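You operate a simulated robot arm through the tools that you are given. There is no shell and no other tool. Be economical: measure what you need, move in short steps, check, and stop when the job is done.

The job below is to be done with a simulated robot arm. You get a single attempt, and the scene is never put back.

Task
Tidy the sofa after a nap and a snack.
Fine: green shawl folded; rolled teal magazine on top of the sofa box; then the crumbs under it brushed off, brown brush back.

Only the result counts: the job must be done as asked and must still hold three seconds after the hand-in. Knocking over, shifting, dropping, spilling or breaking anything else fails it.

Robot
A 7-joint arm with a two-finger parallel gripper, fixed in place. Base frame: the origin is at the foot of the arm, x ahead of it, y to its left, z up. Readings come in mm, degrees, newtons and seconds.
Its first joint turns from -115.0 to 115.0 degrees. Payload 3.91 kg.
The tool frame sits at the grasp point between the pads (the TCP): z along the fingers, y along the line on which they close. The tips reach 30 mm beyond it. The gripper opens to 110 mm. The fingers are 20 mm wide and 10 mm thick; the gripper's body (48 by 112 mm) begins 55 mm behind the TCP.
Orientation is that of the tool frame in the base frame, as a unit quaternion [x, y, z, w]. With the fingers straight down and closing along the base's y, the tool's x points along the base's -x, its y along +y and its z along -z.

Tools
- The arm moves only by the tool apply_moves. Its argument "moves" is a list of rows, each a list of 7 numbers: the shift along the tool's x, y, z in units of 25 mm (1.0 is 25 mm), then the turn, a rotation vector about the tool's x, y, z in units of 8 degrees (1.0 is 8 degrees), then the finger opening in m, from 0 to 0.11. In form: [[x, y, z, ax, ay, az, hand], ...]. A call has 1 to 8 rows; each row shifts and turns the commanded pose from where the row before left it, along the tool's axes as they then stand. A call with a number of a shift or a turn outside -1 to 1 is refused whole. Rows are played at 5 a second. More than 50 mm and 8.6 degrees between two rows, or a gripper value outside its range, and nothing of the call is played. Where a pose cannot be reached the arm comes as near as it can. A force on the tool above 40 N (or 10 N above the force at the start of the call, whichever is more), or a blocked arm, ends the call early, and 0.2 s more pass. Each finger travels about 153 mm/s and halts on what it meets, pressing with about 43 N; the grip force reading is that of the motor and also rises with nothing between the fingers. The clock runs only during rows and for 0.2 s after the last one: add rows that do not move to give the fingers time. It gives the time, the measured TCP pose, the force on the tool (base axes), the opening and the grip force at its end, in the units of the frame above (readings bear some noise), and new pictures: "views" is both (left out), scene, wrist or none.
- Cameras (640 x 400 px; columns grow to the right, rows downward): "scene" is fixed at [218.5, 650.8, 1218]; the picture's right is [-0.69, -0.72, 0.00], its down [-0.51, 0.48, -0.71] and it looks along [0.52, -0.49, -0.70] (base axes); focal length 320 px, centre (320, 200). "wrist" rides on the gripper at [-36, 0, -57] in the tool frame; the picture's right is [0.00, -1.00, 0.00], its down [0.97, 0.00, -0.24] and it looks along [0.24, 0.00, 0.97] (tool axes); focal length 218 px, centre (320, 200). There is no depth. A picture from a camera that has moved, and an enlarged one, comes with that camera's place and axes in the base frame and with its lens.
- raise_lower(by): slides the trunk up (or, below 0, down) by that many mm; the arm rides with it, the base frame stays. It gives what a move gives, with no picture.
- inspect(camera, box): a new picture of the part [left, top, right, bottom] of that camera's present view, enlarged. It takes no simulated time.
- sign_off(): hands the job in; it is judged then, once.

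Work in short steps. Places have to be worked out from the pictures, the camera data and where the tool is seen: move nearer, look again, correct. Check each grasp and each placing, and mend what went wrong. You have 120 turns and 150 pictures in all, those below and enlarged ones among them. Open the gripper and draw the arm clear of the work before you hand the job in, unless the task says otherwise; then end with one line.

The tools are called as name(argument=value, ...) on one line, values as JSON. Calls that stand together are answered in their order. apply_moves: Moves the arm, as the interface text tells. Its arguments: {"type":"object","properties":{"moves":{"type":"array","items":{"type":"array","items":{"type":"number"}}},"views":{"type":"string","enum":["both","scene","wrist","none"]}},"required":["moves"]} The other tools are called the same way: raise_lower (by) slides the trunk up or down; inspect (camera, box) takes an enlarged picture of a part of a camera's view; sign_off () hands the job in.

At the start:

```text
clock: 0.0
eef_pos: [634.9, 205.3, 840.8]
orientation: [0.001, 1.0, 0.0, 0.0]
ft_force: [-0.1, 0.1, -0.2]
finger_gap: 109.8
gripper_force: 0.0
trunk travel left (down, up): [-400.0, 590.0]
```

scene: 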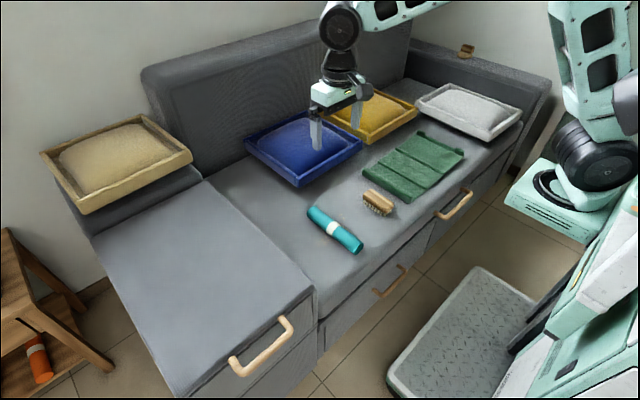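
wrist: 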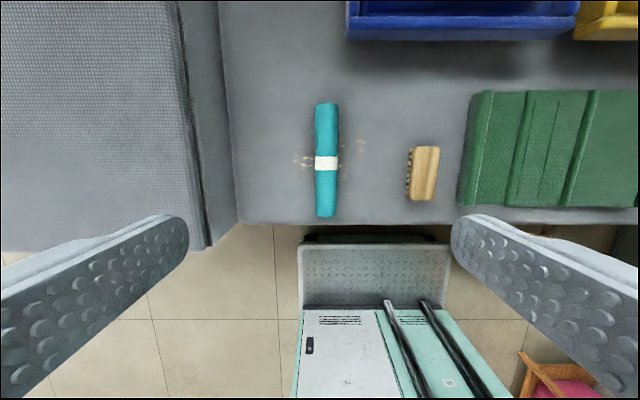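

I'll look closer at the shawl, magazine, brush and the box parts before moving.

inspect(camera="scene", box=[290, 120, 490, 260])

inspect(camera="wrist", box=[220, 70, 640, 240])

inspect(camera="scene", box=[0, 80, 340, 400])

```text
2.86 times, centred on (390, 190) of scene
camera zoom: at [218.5, 650.8, 1218.0], right [-0.69, -0.72, 0.0], down [-0.51, 0.48, -0.71], along [0.52, -0.49, -0.7], focal length 915 px, centre (120, 229)
```

zoom: 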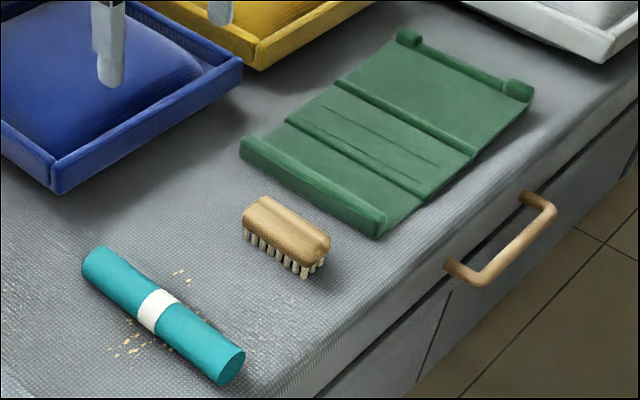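

```text
1.52 times, centred on (430, 155) of wrist
camera zoom: at [669.3, 205.0, 898.1], right [0.0, -1.0, 0.0], down [-0.97, 0.0, 0.24], along [-0.24, 0.0, -0.97], focal length 333 px, centre (152, 269)
```

zoom: 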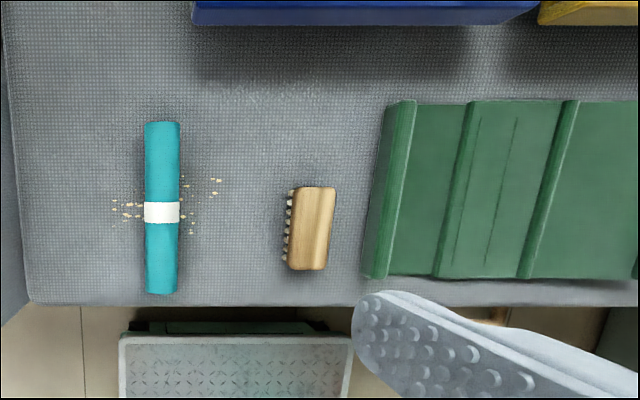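

```text
1.25 times, centred on (170, 240) of scene
camera zoom: at [218.5, 650.8, 1218.0], right [-0.69, -0.72, 0.0], down [-0.51, 0.48, -0.71], along [0.52, -0.49, -0.7], focal length 400 px, centre (508, 150)
```

zoom: 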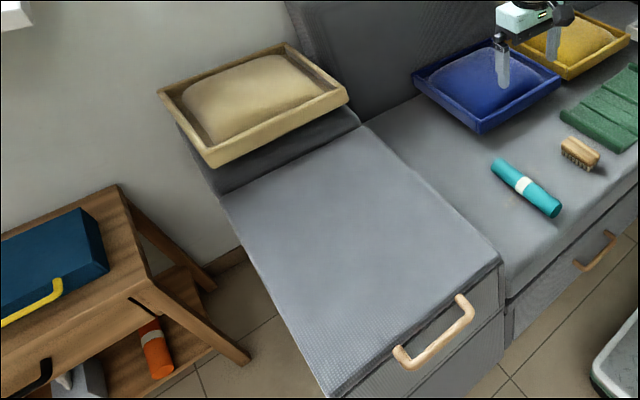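

The seat triangulates to about z≈470, with the magazine near (640,194), the brush near (622,12) and the shawl spanning x 567–775, y −65 to −460. I'll move over the shawl to see its structure.

apply_moves(moves=[[0, -1, 0, 0, 0, 0, 0.11], [0, -1, 0, 0, 0, 0, 0.11], [0, -1, 0, 0, 0, 0, 0.11], [0, -1, 0, 0, 0, 0, 0.11], [0, -1, 0, 0, 0, 0, 0.11], [0, -1, 0, 0, 0, 0, 0.11], [0, -1, 0, 0, 0, 0, 0.11], [0, -1, 0, 0, 0, 0, 0.11]], views="none")

apply_moves(moves=[[0, -1, 0, 0, 0, 0, 0.11], [0, -1, 0, 0, 0, 0, 0.11], [0, -1, 0, 0, 0, 0, 0.11], [0, -1, 0, 0, 0, 0, 0.11], [0, -1, 0, 0, 0, 0, 0.11], [0, -1, 0, 0, 0, 0, 0.11], [0, -1, 0, 0, 0, 0, 0.11], [0, -1, 0, 0, 0, 0, 0.11]])

```text
clock: 1.8
eef_pos: [633.1, 1.4, 841.0]
orientation: [-0.001, 1.0, 0.001, 0.0]
ft_force: [0.1, 0.6, -1.1]
finger_gap: 110.0
gripper_force: 0.0
trunk travel left (down, up): [-400.0, 590.0]
```

```text
clock: 3.6
eef_pos: [634.7, -198.0, 841.7]
orientation: [-0.001, 1.0, -0.001, 0.0]
ft_force: [-0.2, -0.1, -0.2]
finger_gap: 110.1
gripper_force: 0.1
trunk travel left (down, up): [-400.0, 590.0]
camera wrist: at [668.4, -198.1, 900.6], right [0.0, -1.0, 0.0], down [-0.97, 0.0, 0.24], along [-0.24, 0.0, -0.97], focal length 218 px, centre (320, 200)
```

scene: 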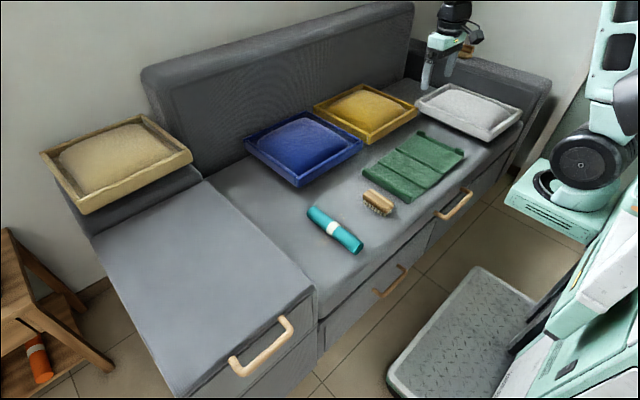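
wrist: 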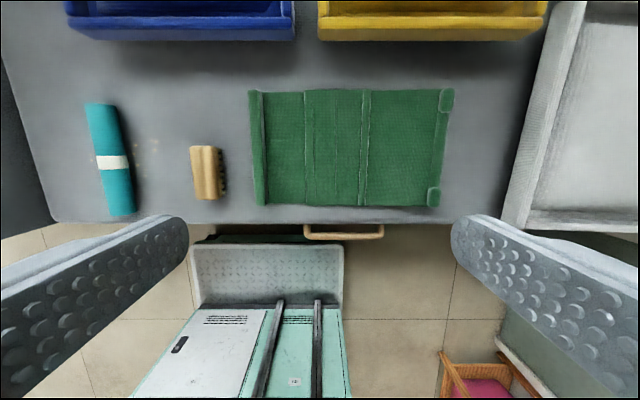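

inspect(camera="wrist", box=[230, 75, 470, 225])

inspect(camera="scene", box=[350, 120, 478, 210])

```text
2.67 times, centred on (350, 150) of wrist
camera zoom: at [668.4, -198.1, 900.6], right [0.0, -1.0, 0.0], down [-0.97, 0.0, 0.24], along [-0.24, 0.0, -0.97], focal length 582 px, centre (240, 333)
```

zoom: 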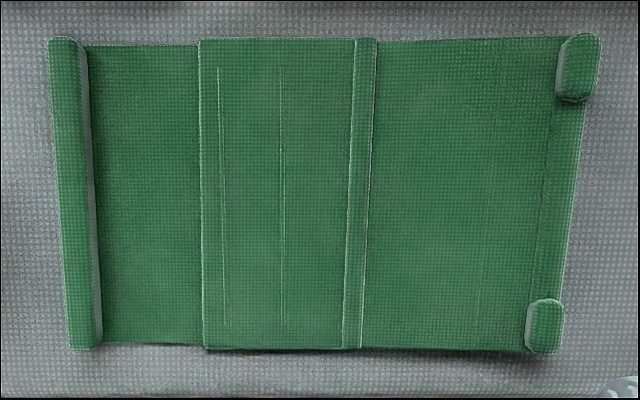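

```text
4.44 times, centred on (414, 165) of scene
camera zoom: at [218.5, 650.8, 1218.0], right [-0.69, -0.72, 0.0], down [-0.51, 0.48, -0.71], along [0.52, -0.49, -0.7], focal length 1423 px, centre (-98, 356)
```

zoom: 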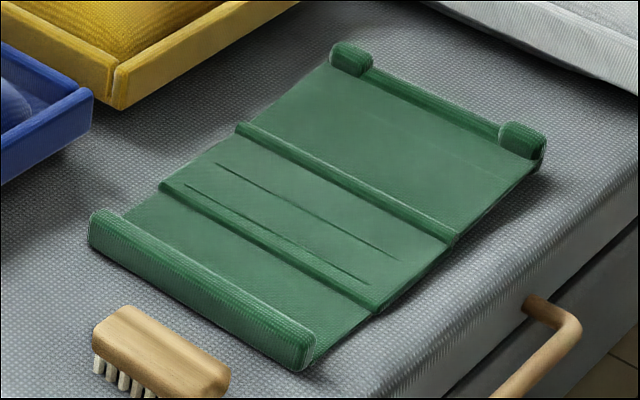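

The shawl looks like three panels hinged at two ridges (y≈−170 and −284), with a grip bar at y≈−83 and knobs at the far end. I'll position above the left bar, then lower the trunk part way.

apply_moves(moves=[[-0.24, 0.92, 0, 0, 0, 0, 0.11], [-0.24, 0.92, 0, 0, 0, 0, 0.11], [-0.24, 0.92, 0, 0, 0, 0, 0.11], [-0.24, 0.92, 0, 0, 0, 0, 0.11], [-0.24, 0.92, 0, 0, 0, 0, 0.11]], views="none")

raise_lower(by=-220)

apply_moves(moves=[[0, 0, 0, 0, 0, 0, 0.11]])

```text
clock: 4.8
eef_pos: [663.4, -83.5, 841.8]
orientation: [0.0, 1.0, 0.0, -0.001]
ft_force: [-0.4, 0.2, 1.3]
finger_gap: 110.1
gripper_force: 0.0
trunk travel left (down, up): [-400.0, 590.0]
```

```text
clock: 7.1
eef_pos: [663.3, -81.4, 621.7]
orientation: [0.0, 1.0, 0.0, 0.0]
ft_force: [-0.8, 0.0, -0.4]
finger_gap: 109.7
gripper_force: 0.1
trunk travel left (down, up): [-180.0, 810.0]
```

```text
clock: 7.5
eef_pos: [664.2, -81.8, 621.9]
orientation: [0.0, 1.0, 0.0, 0.0]
ft_force: [-0.4, 0.2, 1.1]
finger_gap: 110.1
gripper_force: 0.2
trunk travel left (down, up): [-180.0, 810.0]
camera wrist: at [698.4, -82.3, 679.7], right [0.0, -1.0, 0.0], down [-0.97, 0.0, 0.24], along [-0.24, 0.0, -0.97], focal length 218 px, centre (320, 200)
```

scene: 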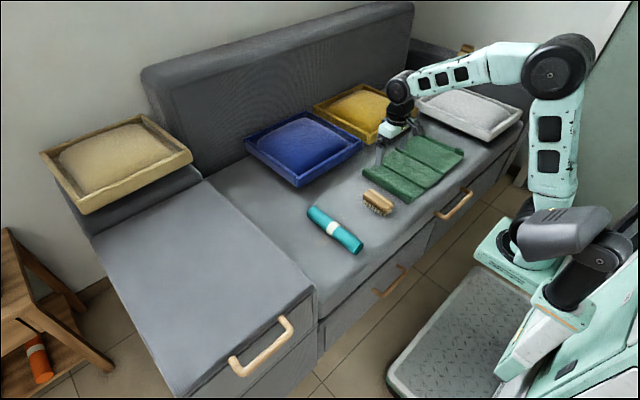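
wrist: 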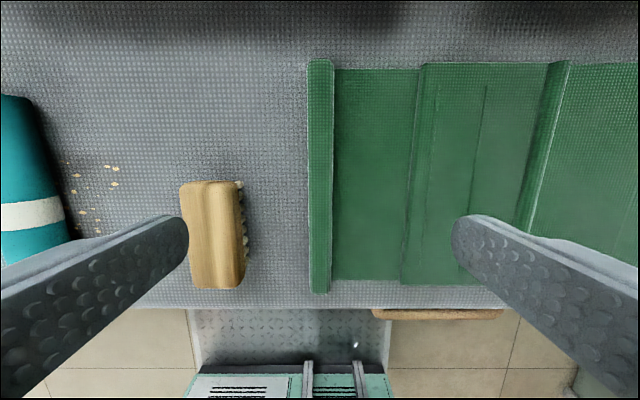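

The bar is right under the tool (y≈−82.5). I'll narrow the fingers to 60 mm so they miss the brush, and go down to about z 525.

apply_moves(moves=[[0, 0, 0, 0, 0, 0, 0.06], [0, 0, 1, 0, 0, 0, 0.06], [0, 0, 1, 0, 0, 0, 0.06], [0, 0, 1, 0, 0, 0, 0.06], [0, 0, 0.85, 0, 0, 0, 0.06], [0, 0, 0, 0, 0, 0, 0.06]])

inspect(camera="scene", box=[340, 110, 480, 210])

```text
clock: 8.9
eef_pos: [664.2, -83.8, 526.0]
orientation: [-0.001, 1.0, 0.0, 0.0]
ft_force: [-0.6, -0.5, -0.9]
finger_gap: 60.0
gripper_force: 0.1
trunk travel left (down, up): [-180.0, 810.0]
camera wrist: at [699.5, -82.8, 584.8], right [0.0, -1.0, 0.0], down [-0.97, 0.0, 0.24], along [-0.24, 0.0, -0.97], focal length 218 px, centre (320, 200)
```

scene: 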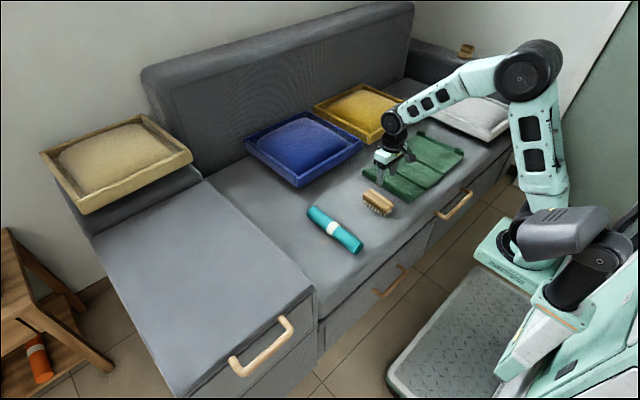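
wrist: 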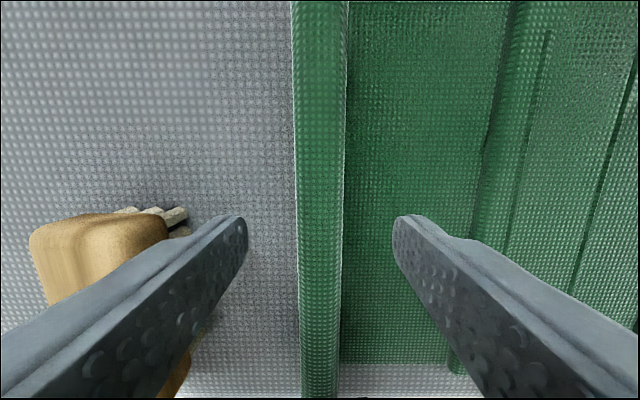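

```text
4.00 times, centred on (410, 160) of scene
camera zoom: at [218.5, 650.8, 1218.0], right [-0.69, -0.72, 0.0], down [-0.51, 0.48, -0.71], along [0.52, -0.49, -0.7], focal length 1281 px, centre (-40, 360)
```

zoom: 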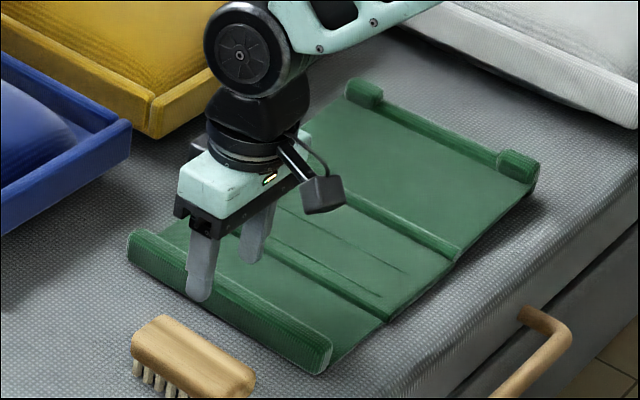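

Tips are about at z 496 with the bar centred. I'll descend in small guarded steps to find the seat.

apply_moves(moves=[[0, 0, 0.2, 0, 0, 0, 0.06], [0, 0, 0.2, 0, 0, 0, 0.06], [0, 0, 0.2, 0, 0, 0, 0.06], [0, 0, 0, 0, 0, 0, 0.06]])

inspect(camera="scene", box=[360, 130, 440, 200])

```text
clock: 9.9
eef_pos: [665.6, -82.5, 509.5]
orientation: [0.001, 1.0, 0.0, 0.001]
ft_force: [0.2, -0.1, -0.3]
finger_gap: 59.9
gripper_force: 0.0
trunk travel left (down, up): [-180.0, 810.0]
camera wrist: at [699.2, -83.0, 568.3], right [0.0, -1.0, 0.0], down [-0.97, 0.0, 0.24], along [-0.24, 0.0, -0.97], focal length 218 px, centre (320, 200)
```

scene: 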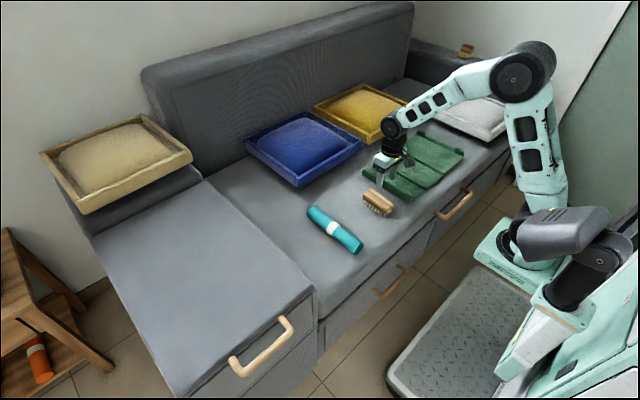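
wrist: 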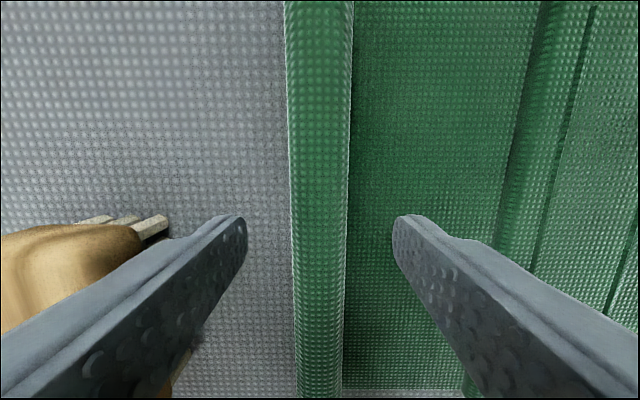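

```text
5.71 times, centred on (400, 165) of scene
camera zoom: at [218.5, 650.8, 1218.0], right [-0.69, -0.72, 0.0], down [-0.51, 0.48, -0.71], along [0.52, -0.49, -0.7], focal length 1829 px, centre (-137, 400)
```

zoom: 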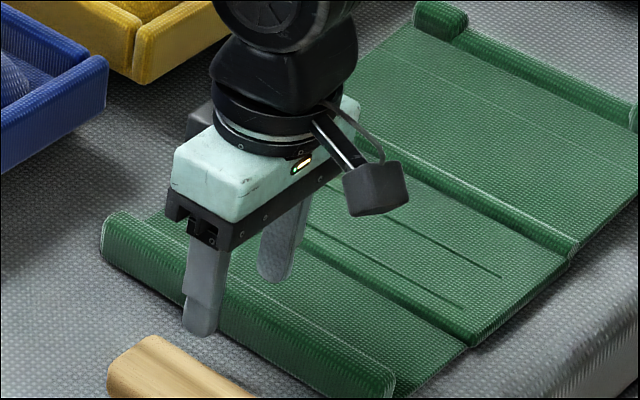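

No contact at tip z≈480. I'll continue down gently.

apply_moves(moves=[[0, 0, 0.12, 0, 0, 0, 0.06], [0, 0, 0.12, 0, 0, 0, 0.06], [0, 0, 0.12, 0, 0, 0, 0.06], [0, 0, 0.12, 0, 0, 0, 0.06], [0, 0, 0.12, 0, 0, 0, 0.06]], views="none")

inspect(camera="scene", box=[360, 130, 440, 200])

```text
clock: 11.1
eef_pos: [662.7, -82.8, 494.6]
orientation: [0.0, 1.0, 0.001, 0.0]
ft_force: [0.1, -0.1, 0.7]
finger_gap: 60.2
gripper_force: 0.1
trunk travel left (down, up): [-180.0, 810.0]
```

```text
5.71 times, centred on (400, 165) of scene
camera zoom: at [218.5, 650.8, 1218.0], right [-0.69, -0.72, 0.0], down [-0.51, 0.48, -0.71], along [0.52, -0.49, -0.7], focal length 1829 px, centre (-137, 400)
```

zoom: 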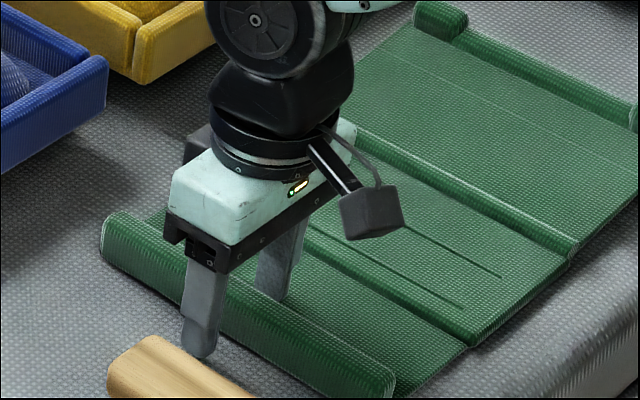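

Still free at tip z≈465; a few more guarded millimetres.

apply_moves(moves=[[0, 0, 0.12, 0, 0, 0, 0.06], [0, 0, 0.12, 0, 0, 0, 0.06], [0, 0, 0.12, 0, 0, 0, 0.06], [0, 0, 0.12, 0, 0, 0, 0.06], [0, 0, 0.12, 0, 0, 0, 0.06]], views="wrist")

inspect(camera="scene", box=[360, 130, 440, 200])

```text
clock: 11.7
eef_pos: [662.5, -82.1, 494.5]
orientation: [0.0, 1.0, 0.0, 0.001]
ft_force: [-9.5, -1.2, 24.7]
finger_gap: 59.9
gripper_force: 0.0
trunk travel left (down, up): [-180.0, 810.0]
stopped in row 2: the force on the tool passed its limit (the readings are from after the stop); the commanded pose is now the measured one
camera wrist: at [697.7, -82.3, 553.2], right [0.0, -1.0, 0.0], down [-0.97, 0.0, 0.24], along [-0.24, 0.0, -0.97], focal length 218 px, centre (320, 200)
```

wrist: 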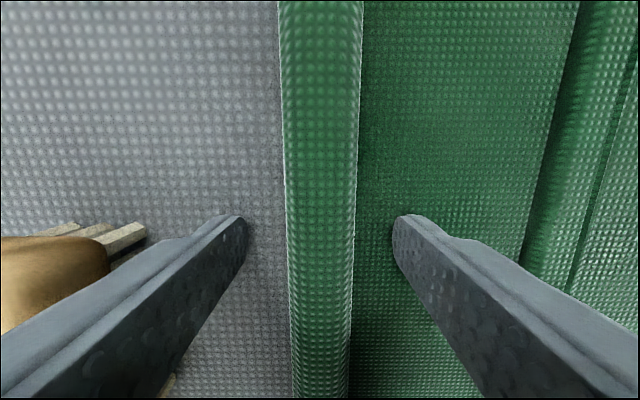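

```text
5.71 times, centred on (400, 165) of scene
camera zoom: at [218.5, 650.8, 1218.0], right [-0.69, -0.72, 0.0], down [-0.51, 0.48, -0.71], along [0.52, -0.49, -0.7], focal length 1829 px, centre (-137, 400)
```

zoom: 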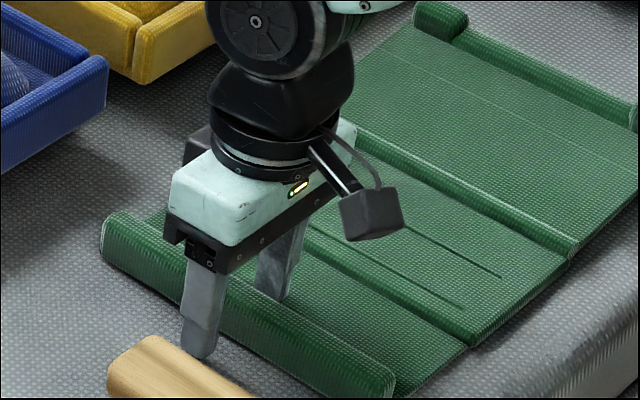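

Contact at tip z≈464. I'll raise 3 mm and close on the bar.

apply_moves(moves=[[0, 0, -0.14, 0, 0, 0, 0.06], [0, 0, 0, 0, 0, 0, 0.01], [0, 0, 0, 0, 0, 0, 0.01], [0, 0, 0, 0, 0, 0, 0.01]], views="wrist")

```text
clock: 12.7
eef_pos: [664.2, -82.3, 497.2]
orientation: [-0.001, 1.0, 0.0, 0.0]
ft_force: [0.4, 0.0, -0.3]
finger_gap: 21.7
gripper_force: 42.8
trunk travel left (down, up): [-180.0, 810.0]
camera wrist: at [698.7, -81.7, 554.5], right [0.0, -1.0, 0.0], down [-0.97, 0.0, 0.24], along [-0.24, 0.0, -0.97], focal length 218 px, centre (320, 200)
```

wrist: 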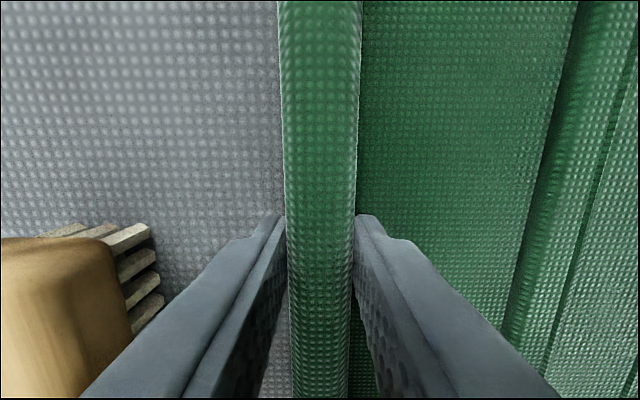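

Gripped (21.7 mm). I'll lift a test arc of 16° about the supposed hinge at y≈−170, z≈466.

apply_moves(moves=[[0, -0.207, -0.476, -1, 0, 0, 0.01], [0, -0.207, -0.476, -1, 0, 0, 0.01], [0, 0, 0, 0, 0, 0, 0.01]], views="wrist")

inspect(camera="scene", box=[350, 115, 480, 210])

```text
clock: 13.5
eef_pos: [665.1, -92.9, 518.8]
orientation: [0.0, 0.99, 0.14, 0.001]
ft_force: [-0.5, 0.1, 0.3]
finger_gap: 22.6
gripper_force: 40.3
trunk travel left (down, up): [-180.0, 810.0]
camera wrist: at [699.8, -108.3, 574.7], right [0.0, -0.96, -0.28], down [-0.97, -0.07, 0.23], along [-0.24, 0.27, -0.93], focal length 218 px, centre (320, 200)
```

wrist: 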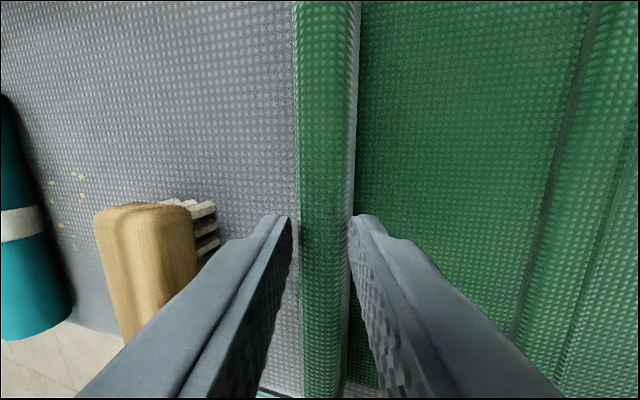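

```text
4.21 times, centred on (415, 162) of scene
camera zoom: at [218.5, 650.8, 1218.0], right [-0.69, -0.72, 0.0], down [-0.51, 0.48, -0.71], along [0.52, -0.49, -0.7], focal length 1348 px, centre (-80, 358)
```

zoom: 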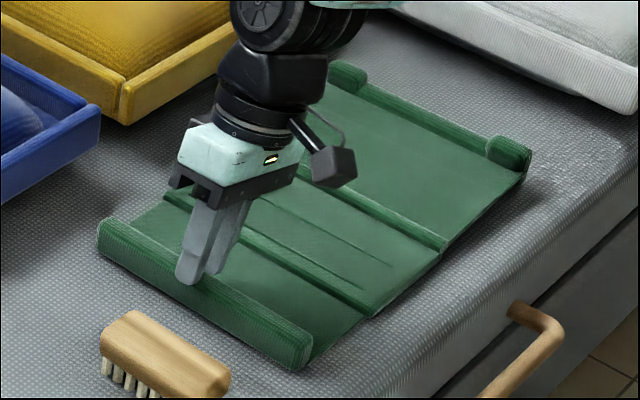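

It's unclear whether the bar lifted or the fingers slid up it. I'll zoom in closely.

inspect(camera="scene", box=[355, 150, 435, 210])

```text
6.67 times, centred on (395, 180) of scene
camera zoom: at [218.5, 650.8, 1218.0], right [-0.69, -0.72, 0.0], down [-0.51, 0.48, -0.71], along [0.52, -0.49, -0.7], focal length 2134 px, centre (-180, 333)
```

zoom: 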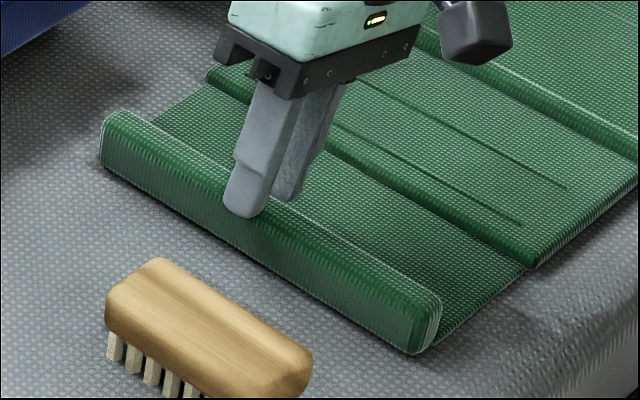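

The fingers slid up while the bar stayed put, so that end looks like the fixed base and the knobbed far flap is probably the one that folds. I'll release, straighten up and go and look at it.

apply_moves(moves=[[0, 0, 0, 0, 0, 0, 0.05], [0, 0, -1, 0, 0, 0, 0.05], [0, 0, -1, 1, 0, 0, 0.05], [0, 0, -1, 1, 0, 0, 0.05], [0, 0, -1, 0, 0, 0, 0.08], [0, -1, 0, 0, 0, 0, 0.08], [0, -1, 0, 0, 0, 0, 0.08], [0, -1, 0, 0, 0, 0, 0.08]], views="none")

apply_moves(moves=[[0.5, -1, 0, 0, 0, 0, 0.08], [0.5, -1, 0, 0, 0, 0, 0.08], [0.5, -1, 0, 0, 0, 0, 0.08], [0.5, -1, 0, 0, 0, 0, 0.08], [0.5, -1, 0, 0, 0, 0, 0.08], [0.5, -1, 0, 0, 0, 0, 0.08], [0.5, -1, 0, 0, 0, 0, 0.08], [0, -0.8, 0, 0, 0, 0, 0.08]])

```text
clock: 15.3
eef_pos: [661.6, -186.0, 618.6]
orientation: [-0.001, 1.0, 0.001, 0.001]
ft_force: [-0.5, 1.1, 0.1]
finger_gap: 80.2
gripper_force: 0.2
trunk travel left (down, up): [-180.0, 810.0]
```

```text
clock: 17.1
eef_pos: [577.4, -381.8, 616.4]
orientation: [0.0, 1.0, 0.0, 0.001]
ft_force: [-0.2, -0.1, -0.1]
finger_gap: 80.1
gripper_force: 0.0
trunk travel left (down, up): [-180.0, 810.0]
camera wrist: at [610.1, -382.3, 673.8], right [0.0, -1.0, 0.0], down [-0.97, 0.0, 0.24], along [-0.24, 0.0, -0.97], focal length 218 px, centre (320, 200)
```

scene: 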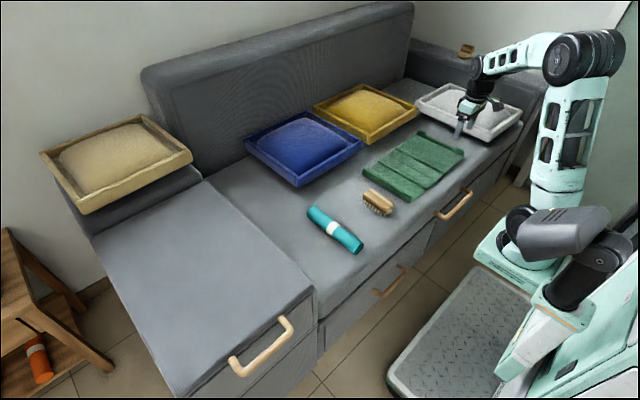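
wrist: 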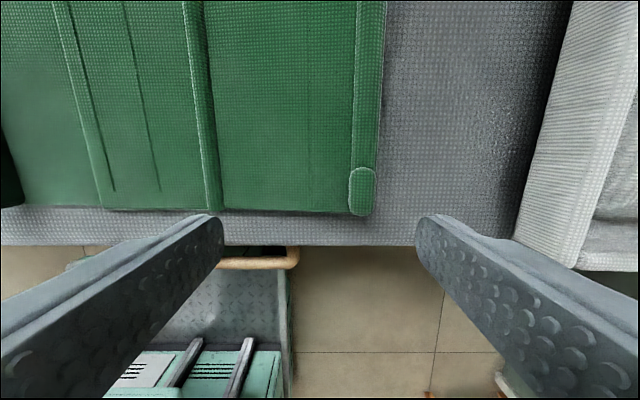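

inspect(camera="wrist", box=[180, 60, 420, 230])

inspect(camera="scene", box=[400, 120, 480, 180])

```text
2.35 times, centred on (300, 145) of wrist
camera zoom: at [610.1, -382.3, 673.8], right [0.0, -1.0, 0.0], down [-0.97, 0.0, 0.24], along [-0.24, 0.0, -0.97], focal length 514 px, centre (367, 329)
```

zoom: 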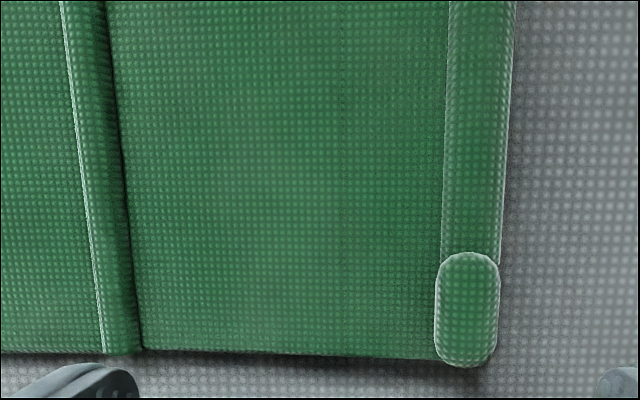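

```text
6.67 times, centred on (440, 150) of scene
camera zoom: at [218.5, 650.8, 1218.0], right [-0.69, -0.72, 0.0], down [-0.51, 0.48, -0.71], along [0.52, -0.49, -0.7], focal length 2134 px, centre (-480, 533)
```

zoom: 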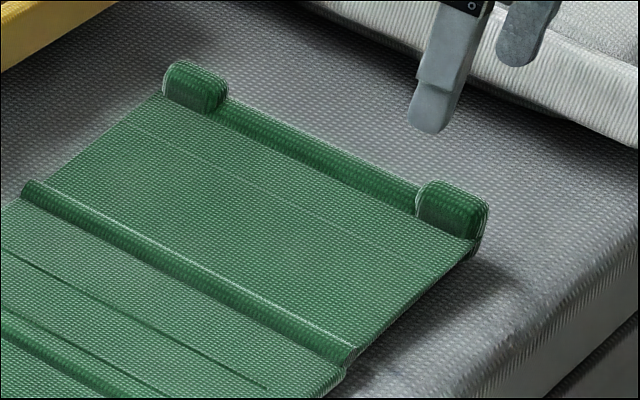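

The knobbed flap sits slightly clear of the seat and is hinged at the ridge near y≈−284. The front knob is near (573,−418), so I'll position over it and descend.

apply_moves(moves=[[0.18, -0.75, 0, 0, 0, 0, 0.06], [0, -0.72, 0, 0, 0, 0, 0.06], [0, 0, 1, 0, 0, 0, 0.06], [0, 0, 1, 0, 0, 0, 0.06], [0, 0, 1, 0, 0, 0, 0.06], [0, 0, 0.4, 0, 0, 0, 0.06], [0, 0, 0, 0, 0, 0, 0.06]])

inspect(camera="scene", box=[410, 110, 490, 170])

```text
clock: 18.7
eef_pos: [572.1, -418.8, 531.1]
orientation: [0.001, 1.0, 0.0, 0.001]
ft_force: [0.2, 1.3, -0.1]
finger_gap: 60.2
gripper_force: 0.0
trunk travel left (down, up): [-180.0, 810.0]
camera wrist: at [606.3, -418.4, 590.0], right [0.0, -1.0, 0.0], down [-0.97, 0.0, 0.24], along [-0.24, 0.0, -0.97], focal length 218 px, centre (320, 200)
```

scene: 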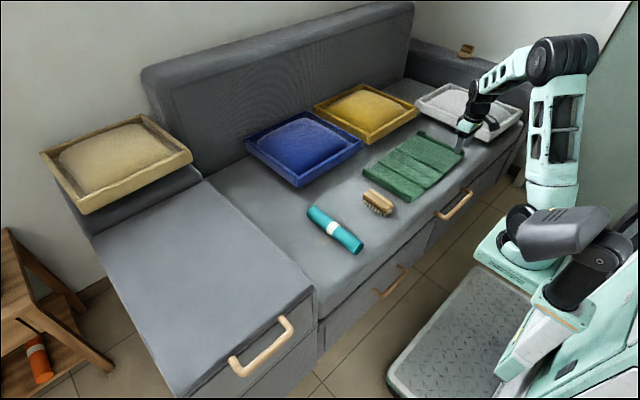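
wrist: 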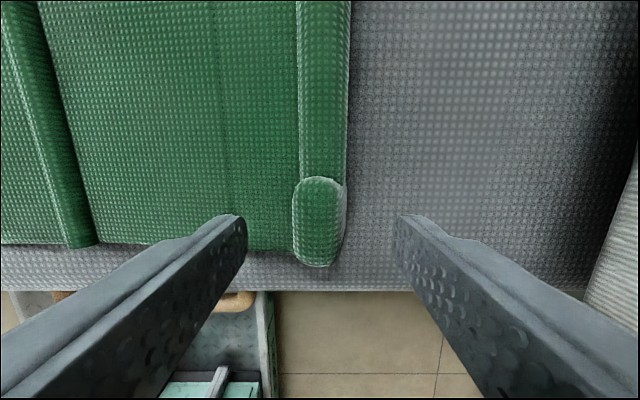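

```text
6.67 times, centred on (450, 140) of scene
camera zoom: at [218.5, 650.8, 1218.0], right [-0.69, -0.72, 0.0], down [-0.51, 0.48, -0.71], along [0.52, -0.49, -0.7], focal length 2134 px, centre (-547, 600)
```

zoom: 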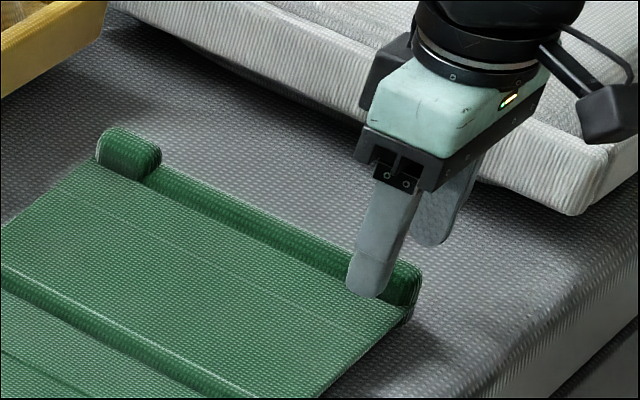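

The knob is centred between the fingers. I'll make a guarded descent.

apply_moves(moves=[[0, 0.03, 0.16, 0, 0, 0, 0.06], [0, 0, 0.16, 0, 0, 0, 0.06], [0, 0, 0.16, 0, 0, 0, 0.06], [0, 0, 0.16, 0, 0, 0, 0.06], [0, 0, 0.12, 0, 0, 0, 0.06], [0, 0, 0.12, 0, 0, 0, 0.06], [0, 0, 0.12, 0, 0, 0, 0.06], [0, 0, 0.12, 0, 0, 0, 0.06]], views="wrist")

inspect(camera="scene", box=[410, 110, 490, 170])

```text
clock: 20.5
eef_pos: [572.5, -417.2, 503.8]
orientation: [0.0, 1.0, 0.0, 0.001]
ft_force: [-0.2, 0.4, 0.9]
finger_gap: 60.0
gripper_force: 0.1
trunk travel left (down, up): [-180.0, 810.0]
camera wrist: at [606.6, -417.7, 562.2], right [0.0, -1.0, 0.0], down [-0.97, 0.0, 0.24], along [-0.24, 0.0, -0.97], focal length 218 px, centre (320, 200)
```

wrist: 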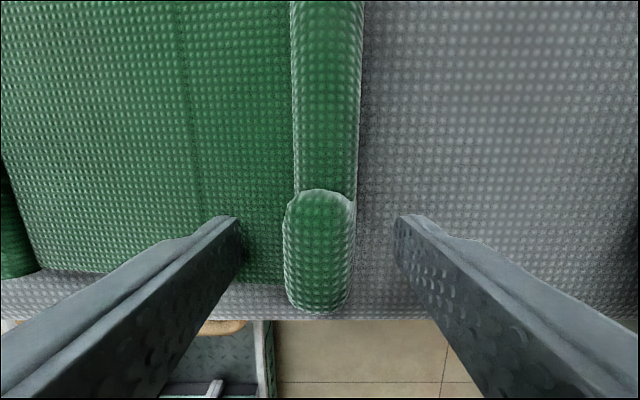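

```text
6.67 times, centred on (450, 140) of scene
camera zoom: at [218.5, 650.8, 1218.0], right [-0.69, -0.72, 0.0], down [-0.51, 0.48, -0.71], along [0.52, -0.49, -0.7], focal length 2134 px, centre (-547, 600)
```

zoom: 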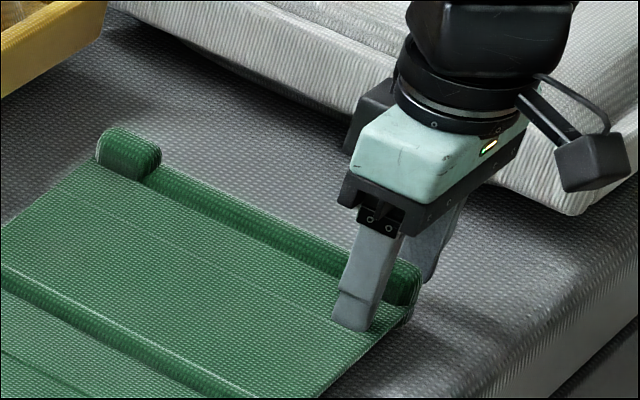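

Tips are at z≈474, beside the knob. I'll close.

apply_moves(moves=[[0, 0, 0, 0, 0, 0, 0.01], [0, 0, 0, 0, 0, 0, 0.01], [0, 0, 0, 0, 0, 0, 0.01]], views="wrist")

```text
clock: 21.3
eef_pos: [572.5, -417.6, 503.9]
orientation: [0.0, 1.0, 0.0, 0.0]
ft_force: [-0.7, -1.9, -1.1]
finger_gap: 21.3
gripper_force: 43.5
trunk travel left (down, up): [-180.0, 810.0]
camera wrist: at [606.7, -417.9, 562.4], right [0.0, -1.0, 0.0], down [-0.97, 0.0, 0.24], along [-0.24, 0.0, -0.97], focal length 218 px, centre (320, 200)
```

wrist: 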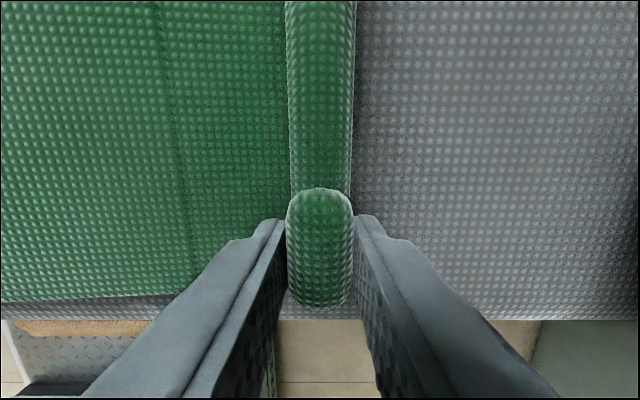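

Gripped at 21.3 mm. I'll lift a test arc of 16° about the hinge at y≈−284.

apply_moves(moves=[[0, 0.252, -0.732, 1, 0, 0, 0.01], [0, 0.252, -0.732, 1, 0, 0, 0.01], [0, 0, 0, 0, 0, 0, 0.01]], views="wrist")

inspect(camera="scene", box=[370, 100, 490, 190])

```text
clock: 22.1
eef_pos: [570.3, -402.5, 540.6]
orientation: [0.0, 0.99, -0.14, 0.001]
ft_force: [-1.3, 0.0, -0.4]
finger_gap: 21.6
gripper_force: 43.6
trunk travel left (down, up): [-180.0, 810.0]
camera wrist: at [604.8, -386.9, 595.0], right [0.0, -0.96, 0.28], down [-0.97, 0.07, 0.23], along [-0.24, -0.27, -0.93], focal length 218 px, centre (320, 200)
```

wrist: 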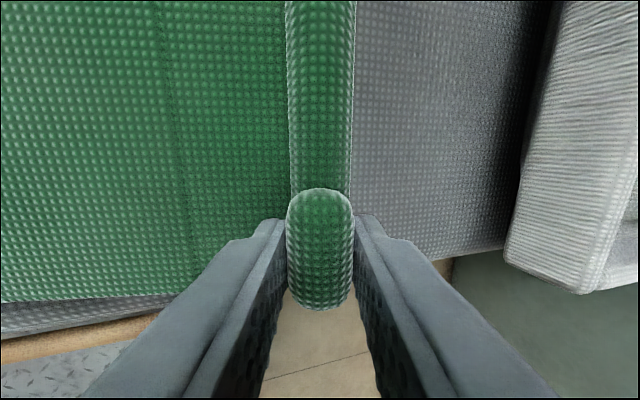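

```text
4.44 times, centred on (430, 145) of scene
camera zoom: at [218.5, 650.8, 1218.0], right [-0.69, -0.72, 0.0], down [-0.51, 0.48, -0.71], along [0.52, -0.49, -0.7], focal length 1423 px, centre (-169, 444)
```

zoom: 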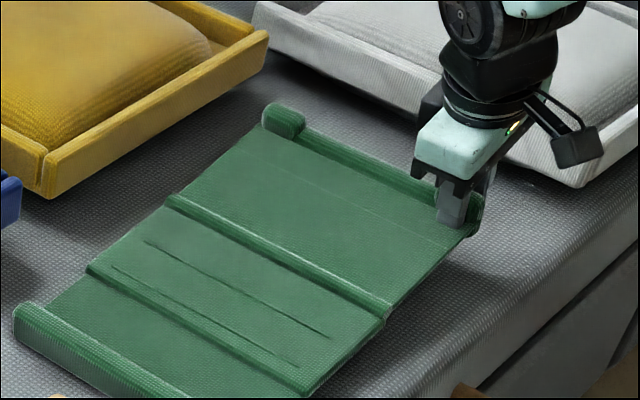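

The flap lifts cleanly with low force. I'll continue the arc to about 56°.

apply_moves(moves=[[0, 0.252, -0.732, 1, 0, 0, 0.01], [0, 0.252, -0.732, 1, 0, 0, 0.01], [0, 0.252, -0.732, 1, 0, 0, 0.01], [0, 0.252, -0.732, 1, 0, 0, 0.01], [0, 0.252, -0.732, 1, 0, 0, 0.01], [0, 0, 0, 0, 0, 0, 0.01]])

inspect(camera="scene", box=[350, 70, 490, 190])

```text
clock: 23.5
eef_pos: [571.9, -327.3, 599.1]
orientation: [0.001, 0.883, -0.47, 0.001]
ft_force: [0.0, -0.7, -1.9]
finger_gap: 21.5
gripper_force: 42.5
trunk travel left (down, up): [-180.0, 810.0]
camera wrist: at [606.4, -280.3, 632.3], right [0.0, -0.56, 0.83], down [-0.97, 0.2, 0.13], along [-0.24, -0.81, -0.54], focal length 218 px, centre (320, 200)
```

scene: 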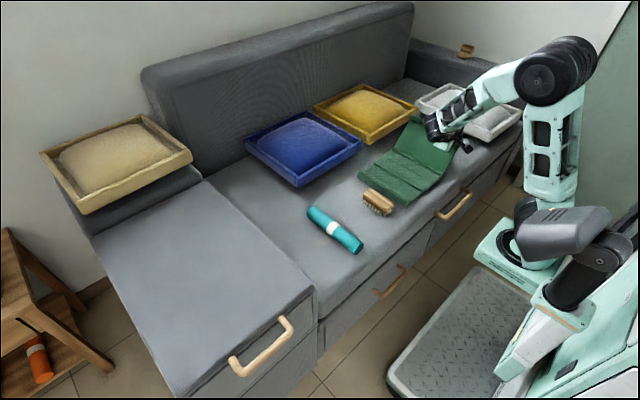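
wrist: 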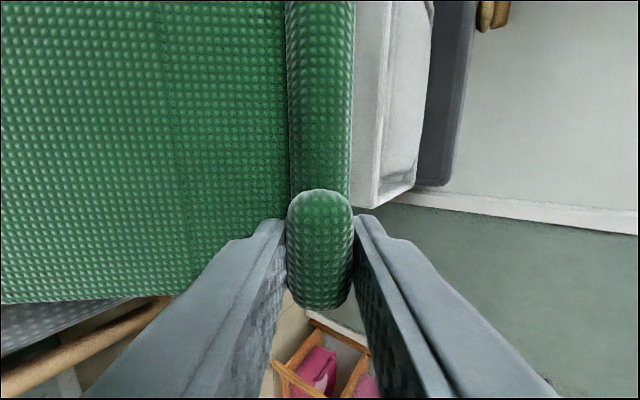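

```text
3.33 times, centred on (420, 130) of scene
camera zoom: at [218.5, 650.8, 1218.0], right [-0.69, -0.72, 0.0], down [-0.51, 0.48, -0.71], along [0.52, -0.49, -0.7], focal length 1067 px, centre (-13, 433)
```

zoom: 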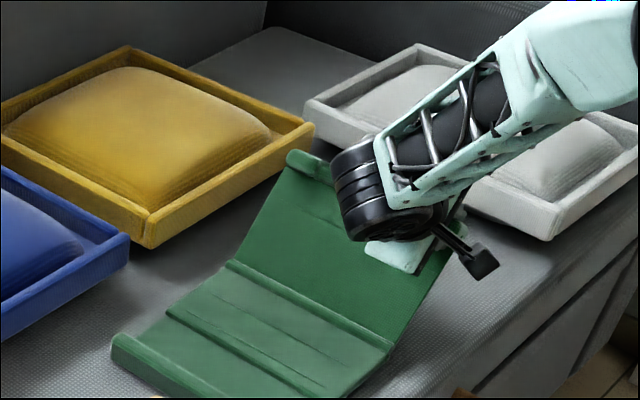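

Good. I'll continue to about 80° and check.

apply_moves(moves=[[0, 0.252, -0.732, 1, 0, 0, 0.01], [0, 0.252, -0.732, 1, 0, 0, 0.01], [0, 0.252, -0.732, 1, 0, 0, 0.01], [0, 0, 0, 0, 0, 0, 0.01]], views="scene")

```text
clock: 24.5
eef_pos: [573.6, -272.0, 606.4]
orientation: [0.001, 0.764, -0.645, 0.001]
ft_force: [0.0, -2.4, 16.9]
finger_gap: 21.6
gripper_force: 43.6
trunk travel left (down, up): [-180.0, 810.0]
```

scene: 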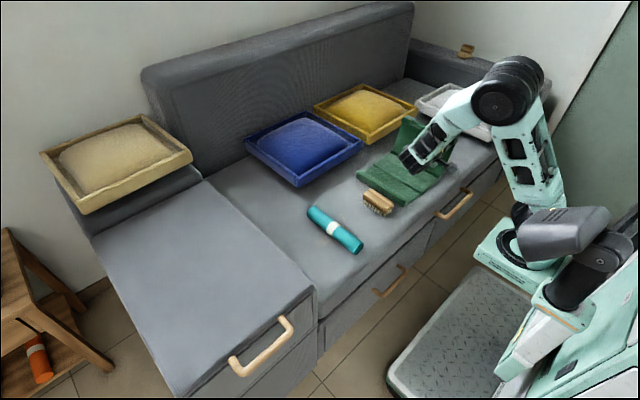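

There's a 17 N upward reaction, so the real hinge radius is slightly larger than I assumed. I'll ease up 5 mm and continue with a corrected radius.

apply_moves(moves=[[0, -0.25, 0, 0, 0, 0, 0.01], [0, 0.254, -0.76, 1, 0, 0, 0.01], [0, 0.254, -0.76, 1, 0, 0, 0.01], [0, 0, 0, 0, 0, 0, 0.01]], views="wrist")

inspect(camera="scene", box=[350, 70, 490, 220])

```text
clock: 25.5
eef_pos: [571.8, -233.6, 605.1]
orientation: [-0.001, -0.666, 0.746, -0.001]
ft_force: [-3.0, 5.7, 35.5]
finger_gap: 21.6
gripper_force: 43.1
trunk travel left (down, up): [-180.0, 810.0]
camera wrist: at [605.9, -177.5, 601.4], right [0.0, 0.11, 0.99], down [-0.97, 0.24, -0.03], along [-0.24, -0.96, 0.11], focal length 218 px, centre (320, 200)
```

wrist: 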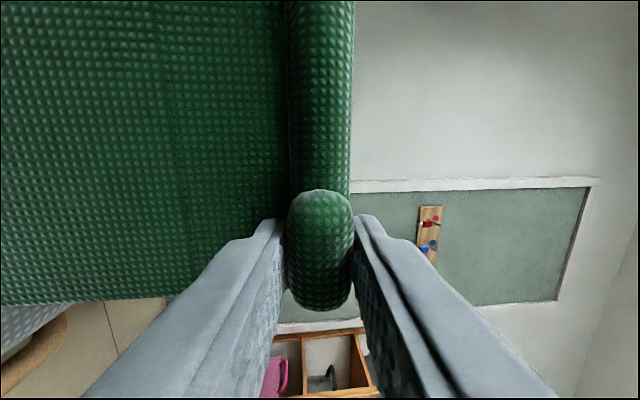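

```text
2.67 times, centred on (420, 145) of scene
camera zoom: at [218.5, 650.8, 1218.0], right [-0.69, -0.72, 0.0], down [-0.51, 0.48, -0.71], along [0.52, -0.49, -0.7], focal length 854 px, centre (53, 347)
```

zoom: 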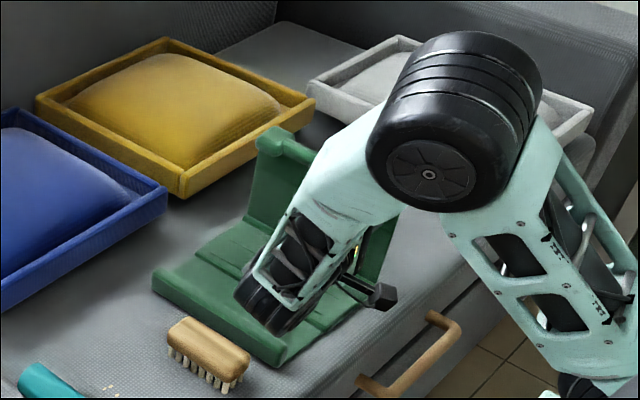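

Upward reaction is 35 N, so I'll relieve it by moving up (tool −y) a little.

apply_moves(moves=[[0, -0.2, 0, 0, 0, 0, 0.01], [0, -0.15, 0, 0, 0, 0, 0.01], [0, 0, 0, 0, 0, 0, 0.01]], views="none")

```text
clock: 26.3
eef_pos: [570.8, -233.9, 612.2]
orientation: [0.0, -0.67, 0.743, -0.001]
ft_force: [-0.4, -0.5, -1.2]
finger_gap: 21.4
gripper_force: 43.4
trunk travel left (down, up): [-180.0, 810.0]
```

Force is relieved. One more 8° step, then I'll check.

apply_moves(moves=[[0, 0.2, -0.79, 1, 0, 0, 0.01], [0, 0, 0, 0, 0, 0, 0.01]], views="none")

inspect(camera="scene", box=[350, 70, 490, 220])

```text
clock: 26.9
eef_pos: [573.4, -215.3, 604.9]
orientation: [-0.001, -0.616, 0.788, -0.001]
ft_force: [0.3, -0.6, -1.5]
finger_gap: 21.5
gripper_force: 42.6
trunk travel left (down, up): [-180.0, 810.0]
```

```text
2.67 times, centred on (420, 145) of scene
camera zoom: at [218.5, 650.8, 1218.0], right [-0.69, -0.72, 0.0], down [-0.51, 0.48, -0.71], along [0.52, -0.49, -0.7], focal length 854 px, centre (53, 347)
```

zoom: 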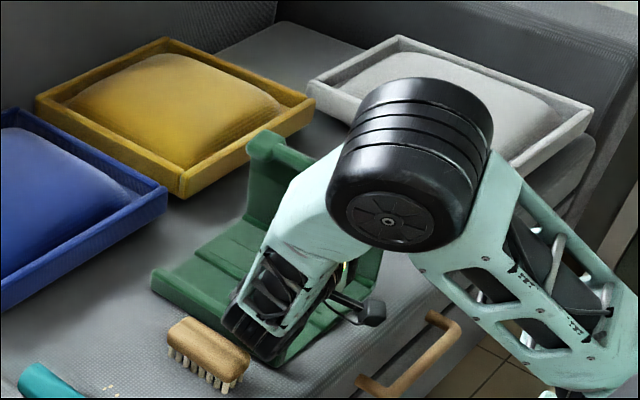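

Flap is at ~104° and force-free. I'll open and withdraw along +y so that it falls on over.

apply_moves(moves=[[0, 0, 0, 0, 0, 0, 0.05], [0, -0.12, -0.5, 0, 0, 0, 0.05], [0, -0.24, -0.97, 0, 0, 0, 0.05], [0, -0.24, -0.97, 0, 0, 0, 0.05], [0, 0, 0, 0, 0, 0, 0.05]], views="wrist")

inspect(camera="scene", box=[340, 70, 490, 220])

```text
clock: 28.1
eef_pos: [571.0, -152.4, 605.4]
orientation: [-0.001, -0.616, 0.788, 0.0]
ft_force: [-0.6, 0.1, -1.2]
finger_gap: 50.3
gripper_force: 0.7
trunk travel left (down, up): [-180.0, 810.0]
camera wrist: at [604.3, -95.8, 593.9], right [0.0, 0.24, 0.97], down [-0.97, 0.23, -0.06], along [-0.24, -0.94, 0.23], focal length 218 px, centre (320, 200)
```

wrist: 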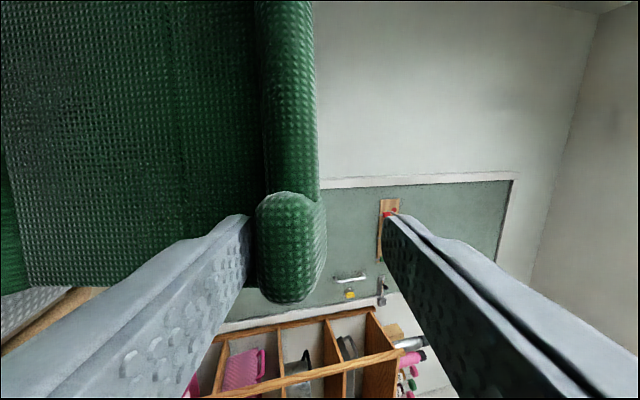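

```text
2.67 times, centred on (415, 145) of scene
camera zoom: at [218.5, 650.8, 1218.0], right [-0.69, -0.72, 0.0], down [-0.51, 0.48, -0.71], along [0.52, -0.49, -0.7], focal length 854 px, centre (67, 347)
```

zoom: 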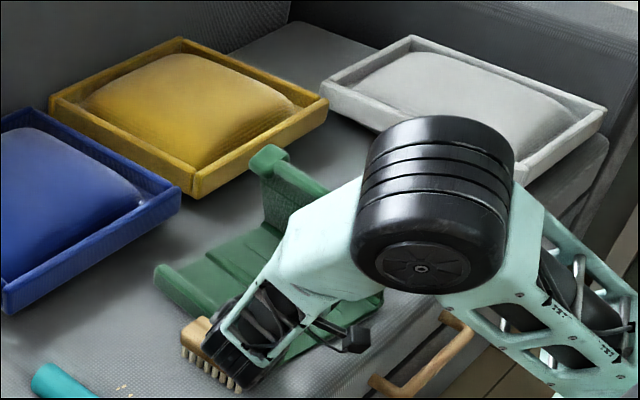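

The flap is falling over slowly. I'll withdraw a bit further and wait.

apply_moves(moves=[[0, -0.24, -0.97, 0, 0, 0, 0.05], [0, -0.24, -0.97, 0, 0, 0, 0.05], [0, 0, 0, 0, 0, 0, 0.05], [0, 0, 0, 0, 0, 0, 0.05], [0, 0, 0, 0, 0, 0, 0.05], [0, 0, 0, 0, 0, 0, 0.05]], views="wrist")

inspect(camera="scene", box=[340, 70, 490, 220])

```text
clock: 29.5
eef_pos: [569.1, -102.7, 606.6]
orientation: [-0.001, -0.615, 0.788, -0.001]
ft_force: [-0.4, -0.4, -1.3]
finger_gap: 50.8
gripper_force: 0.4
trunk travel left (down, up): [-180.0, 810.0]
camera wrist: at [605.1, -46.7, 593.6], right [0.0, 0.24, 0.97], down [-0.97, 0.23, -0.06], along [-0.24, -0.94, 0.23], focal length 218 px, centre (320, 200)
```

wrist: 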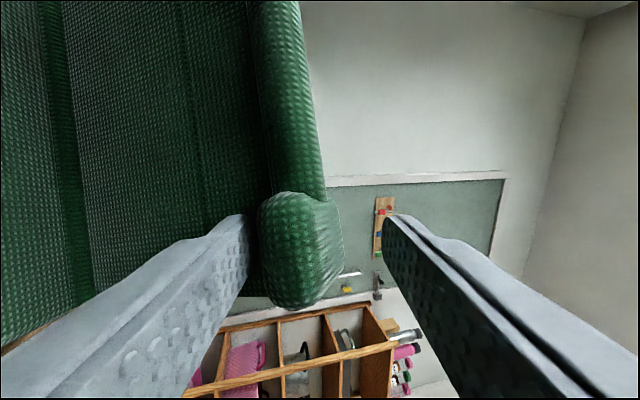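

```text
2.67 times, centred on (415, 145) of scene
camera zoom: at [218.5, 650.8, 1218.0], right [-0.69, -0.72, 0.0], down [-0.51, 0.48, -0.71], along [0.52, -0.49, -0.7], focal length 854 px, centre (67, 347)
```

zoom: 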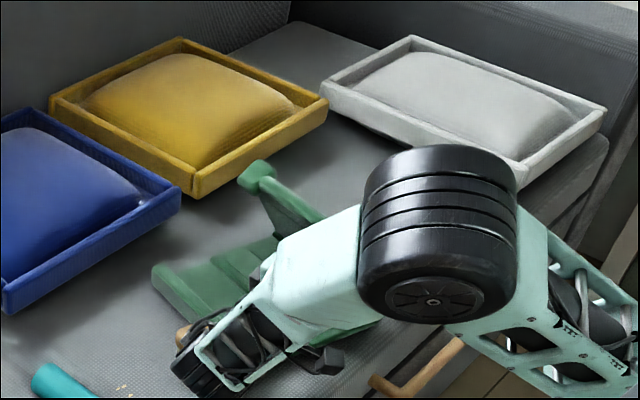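

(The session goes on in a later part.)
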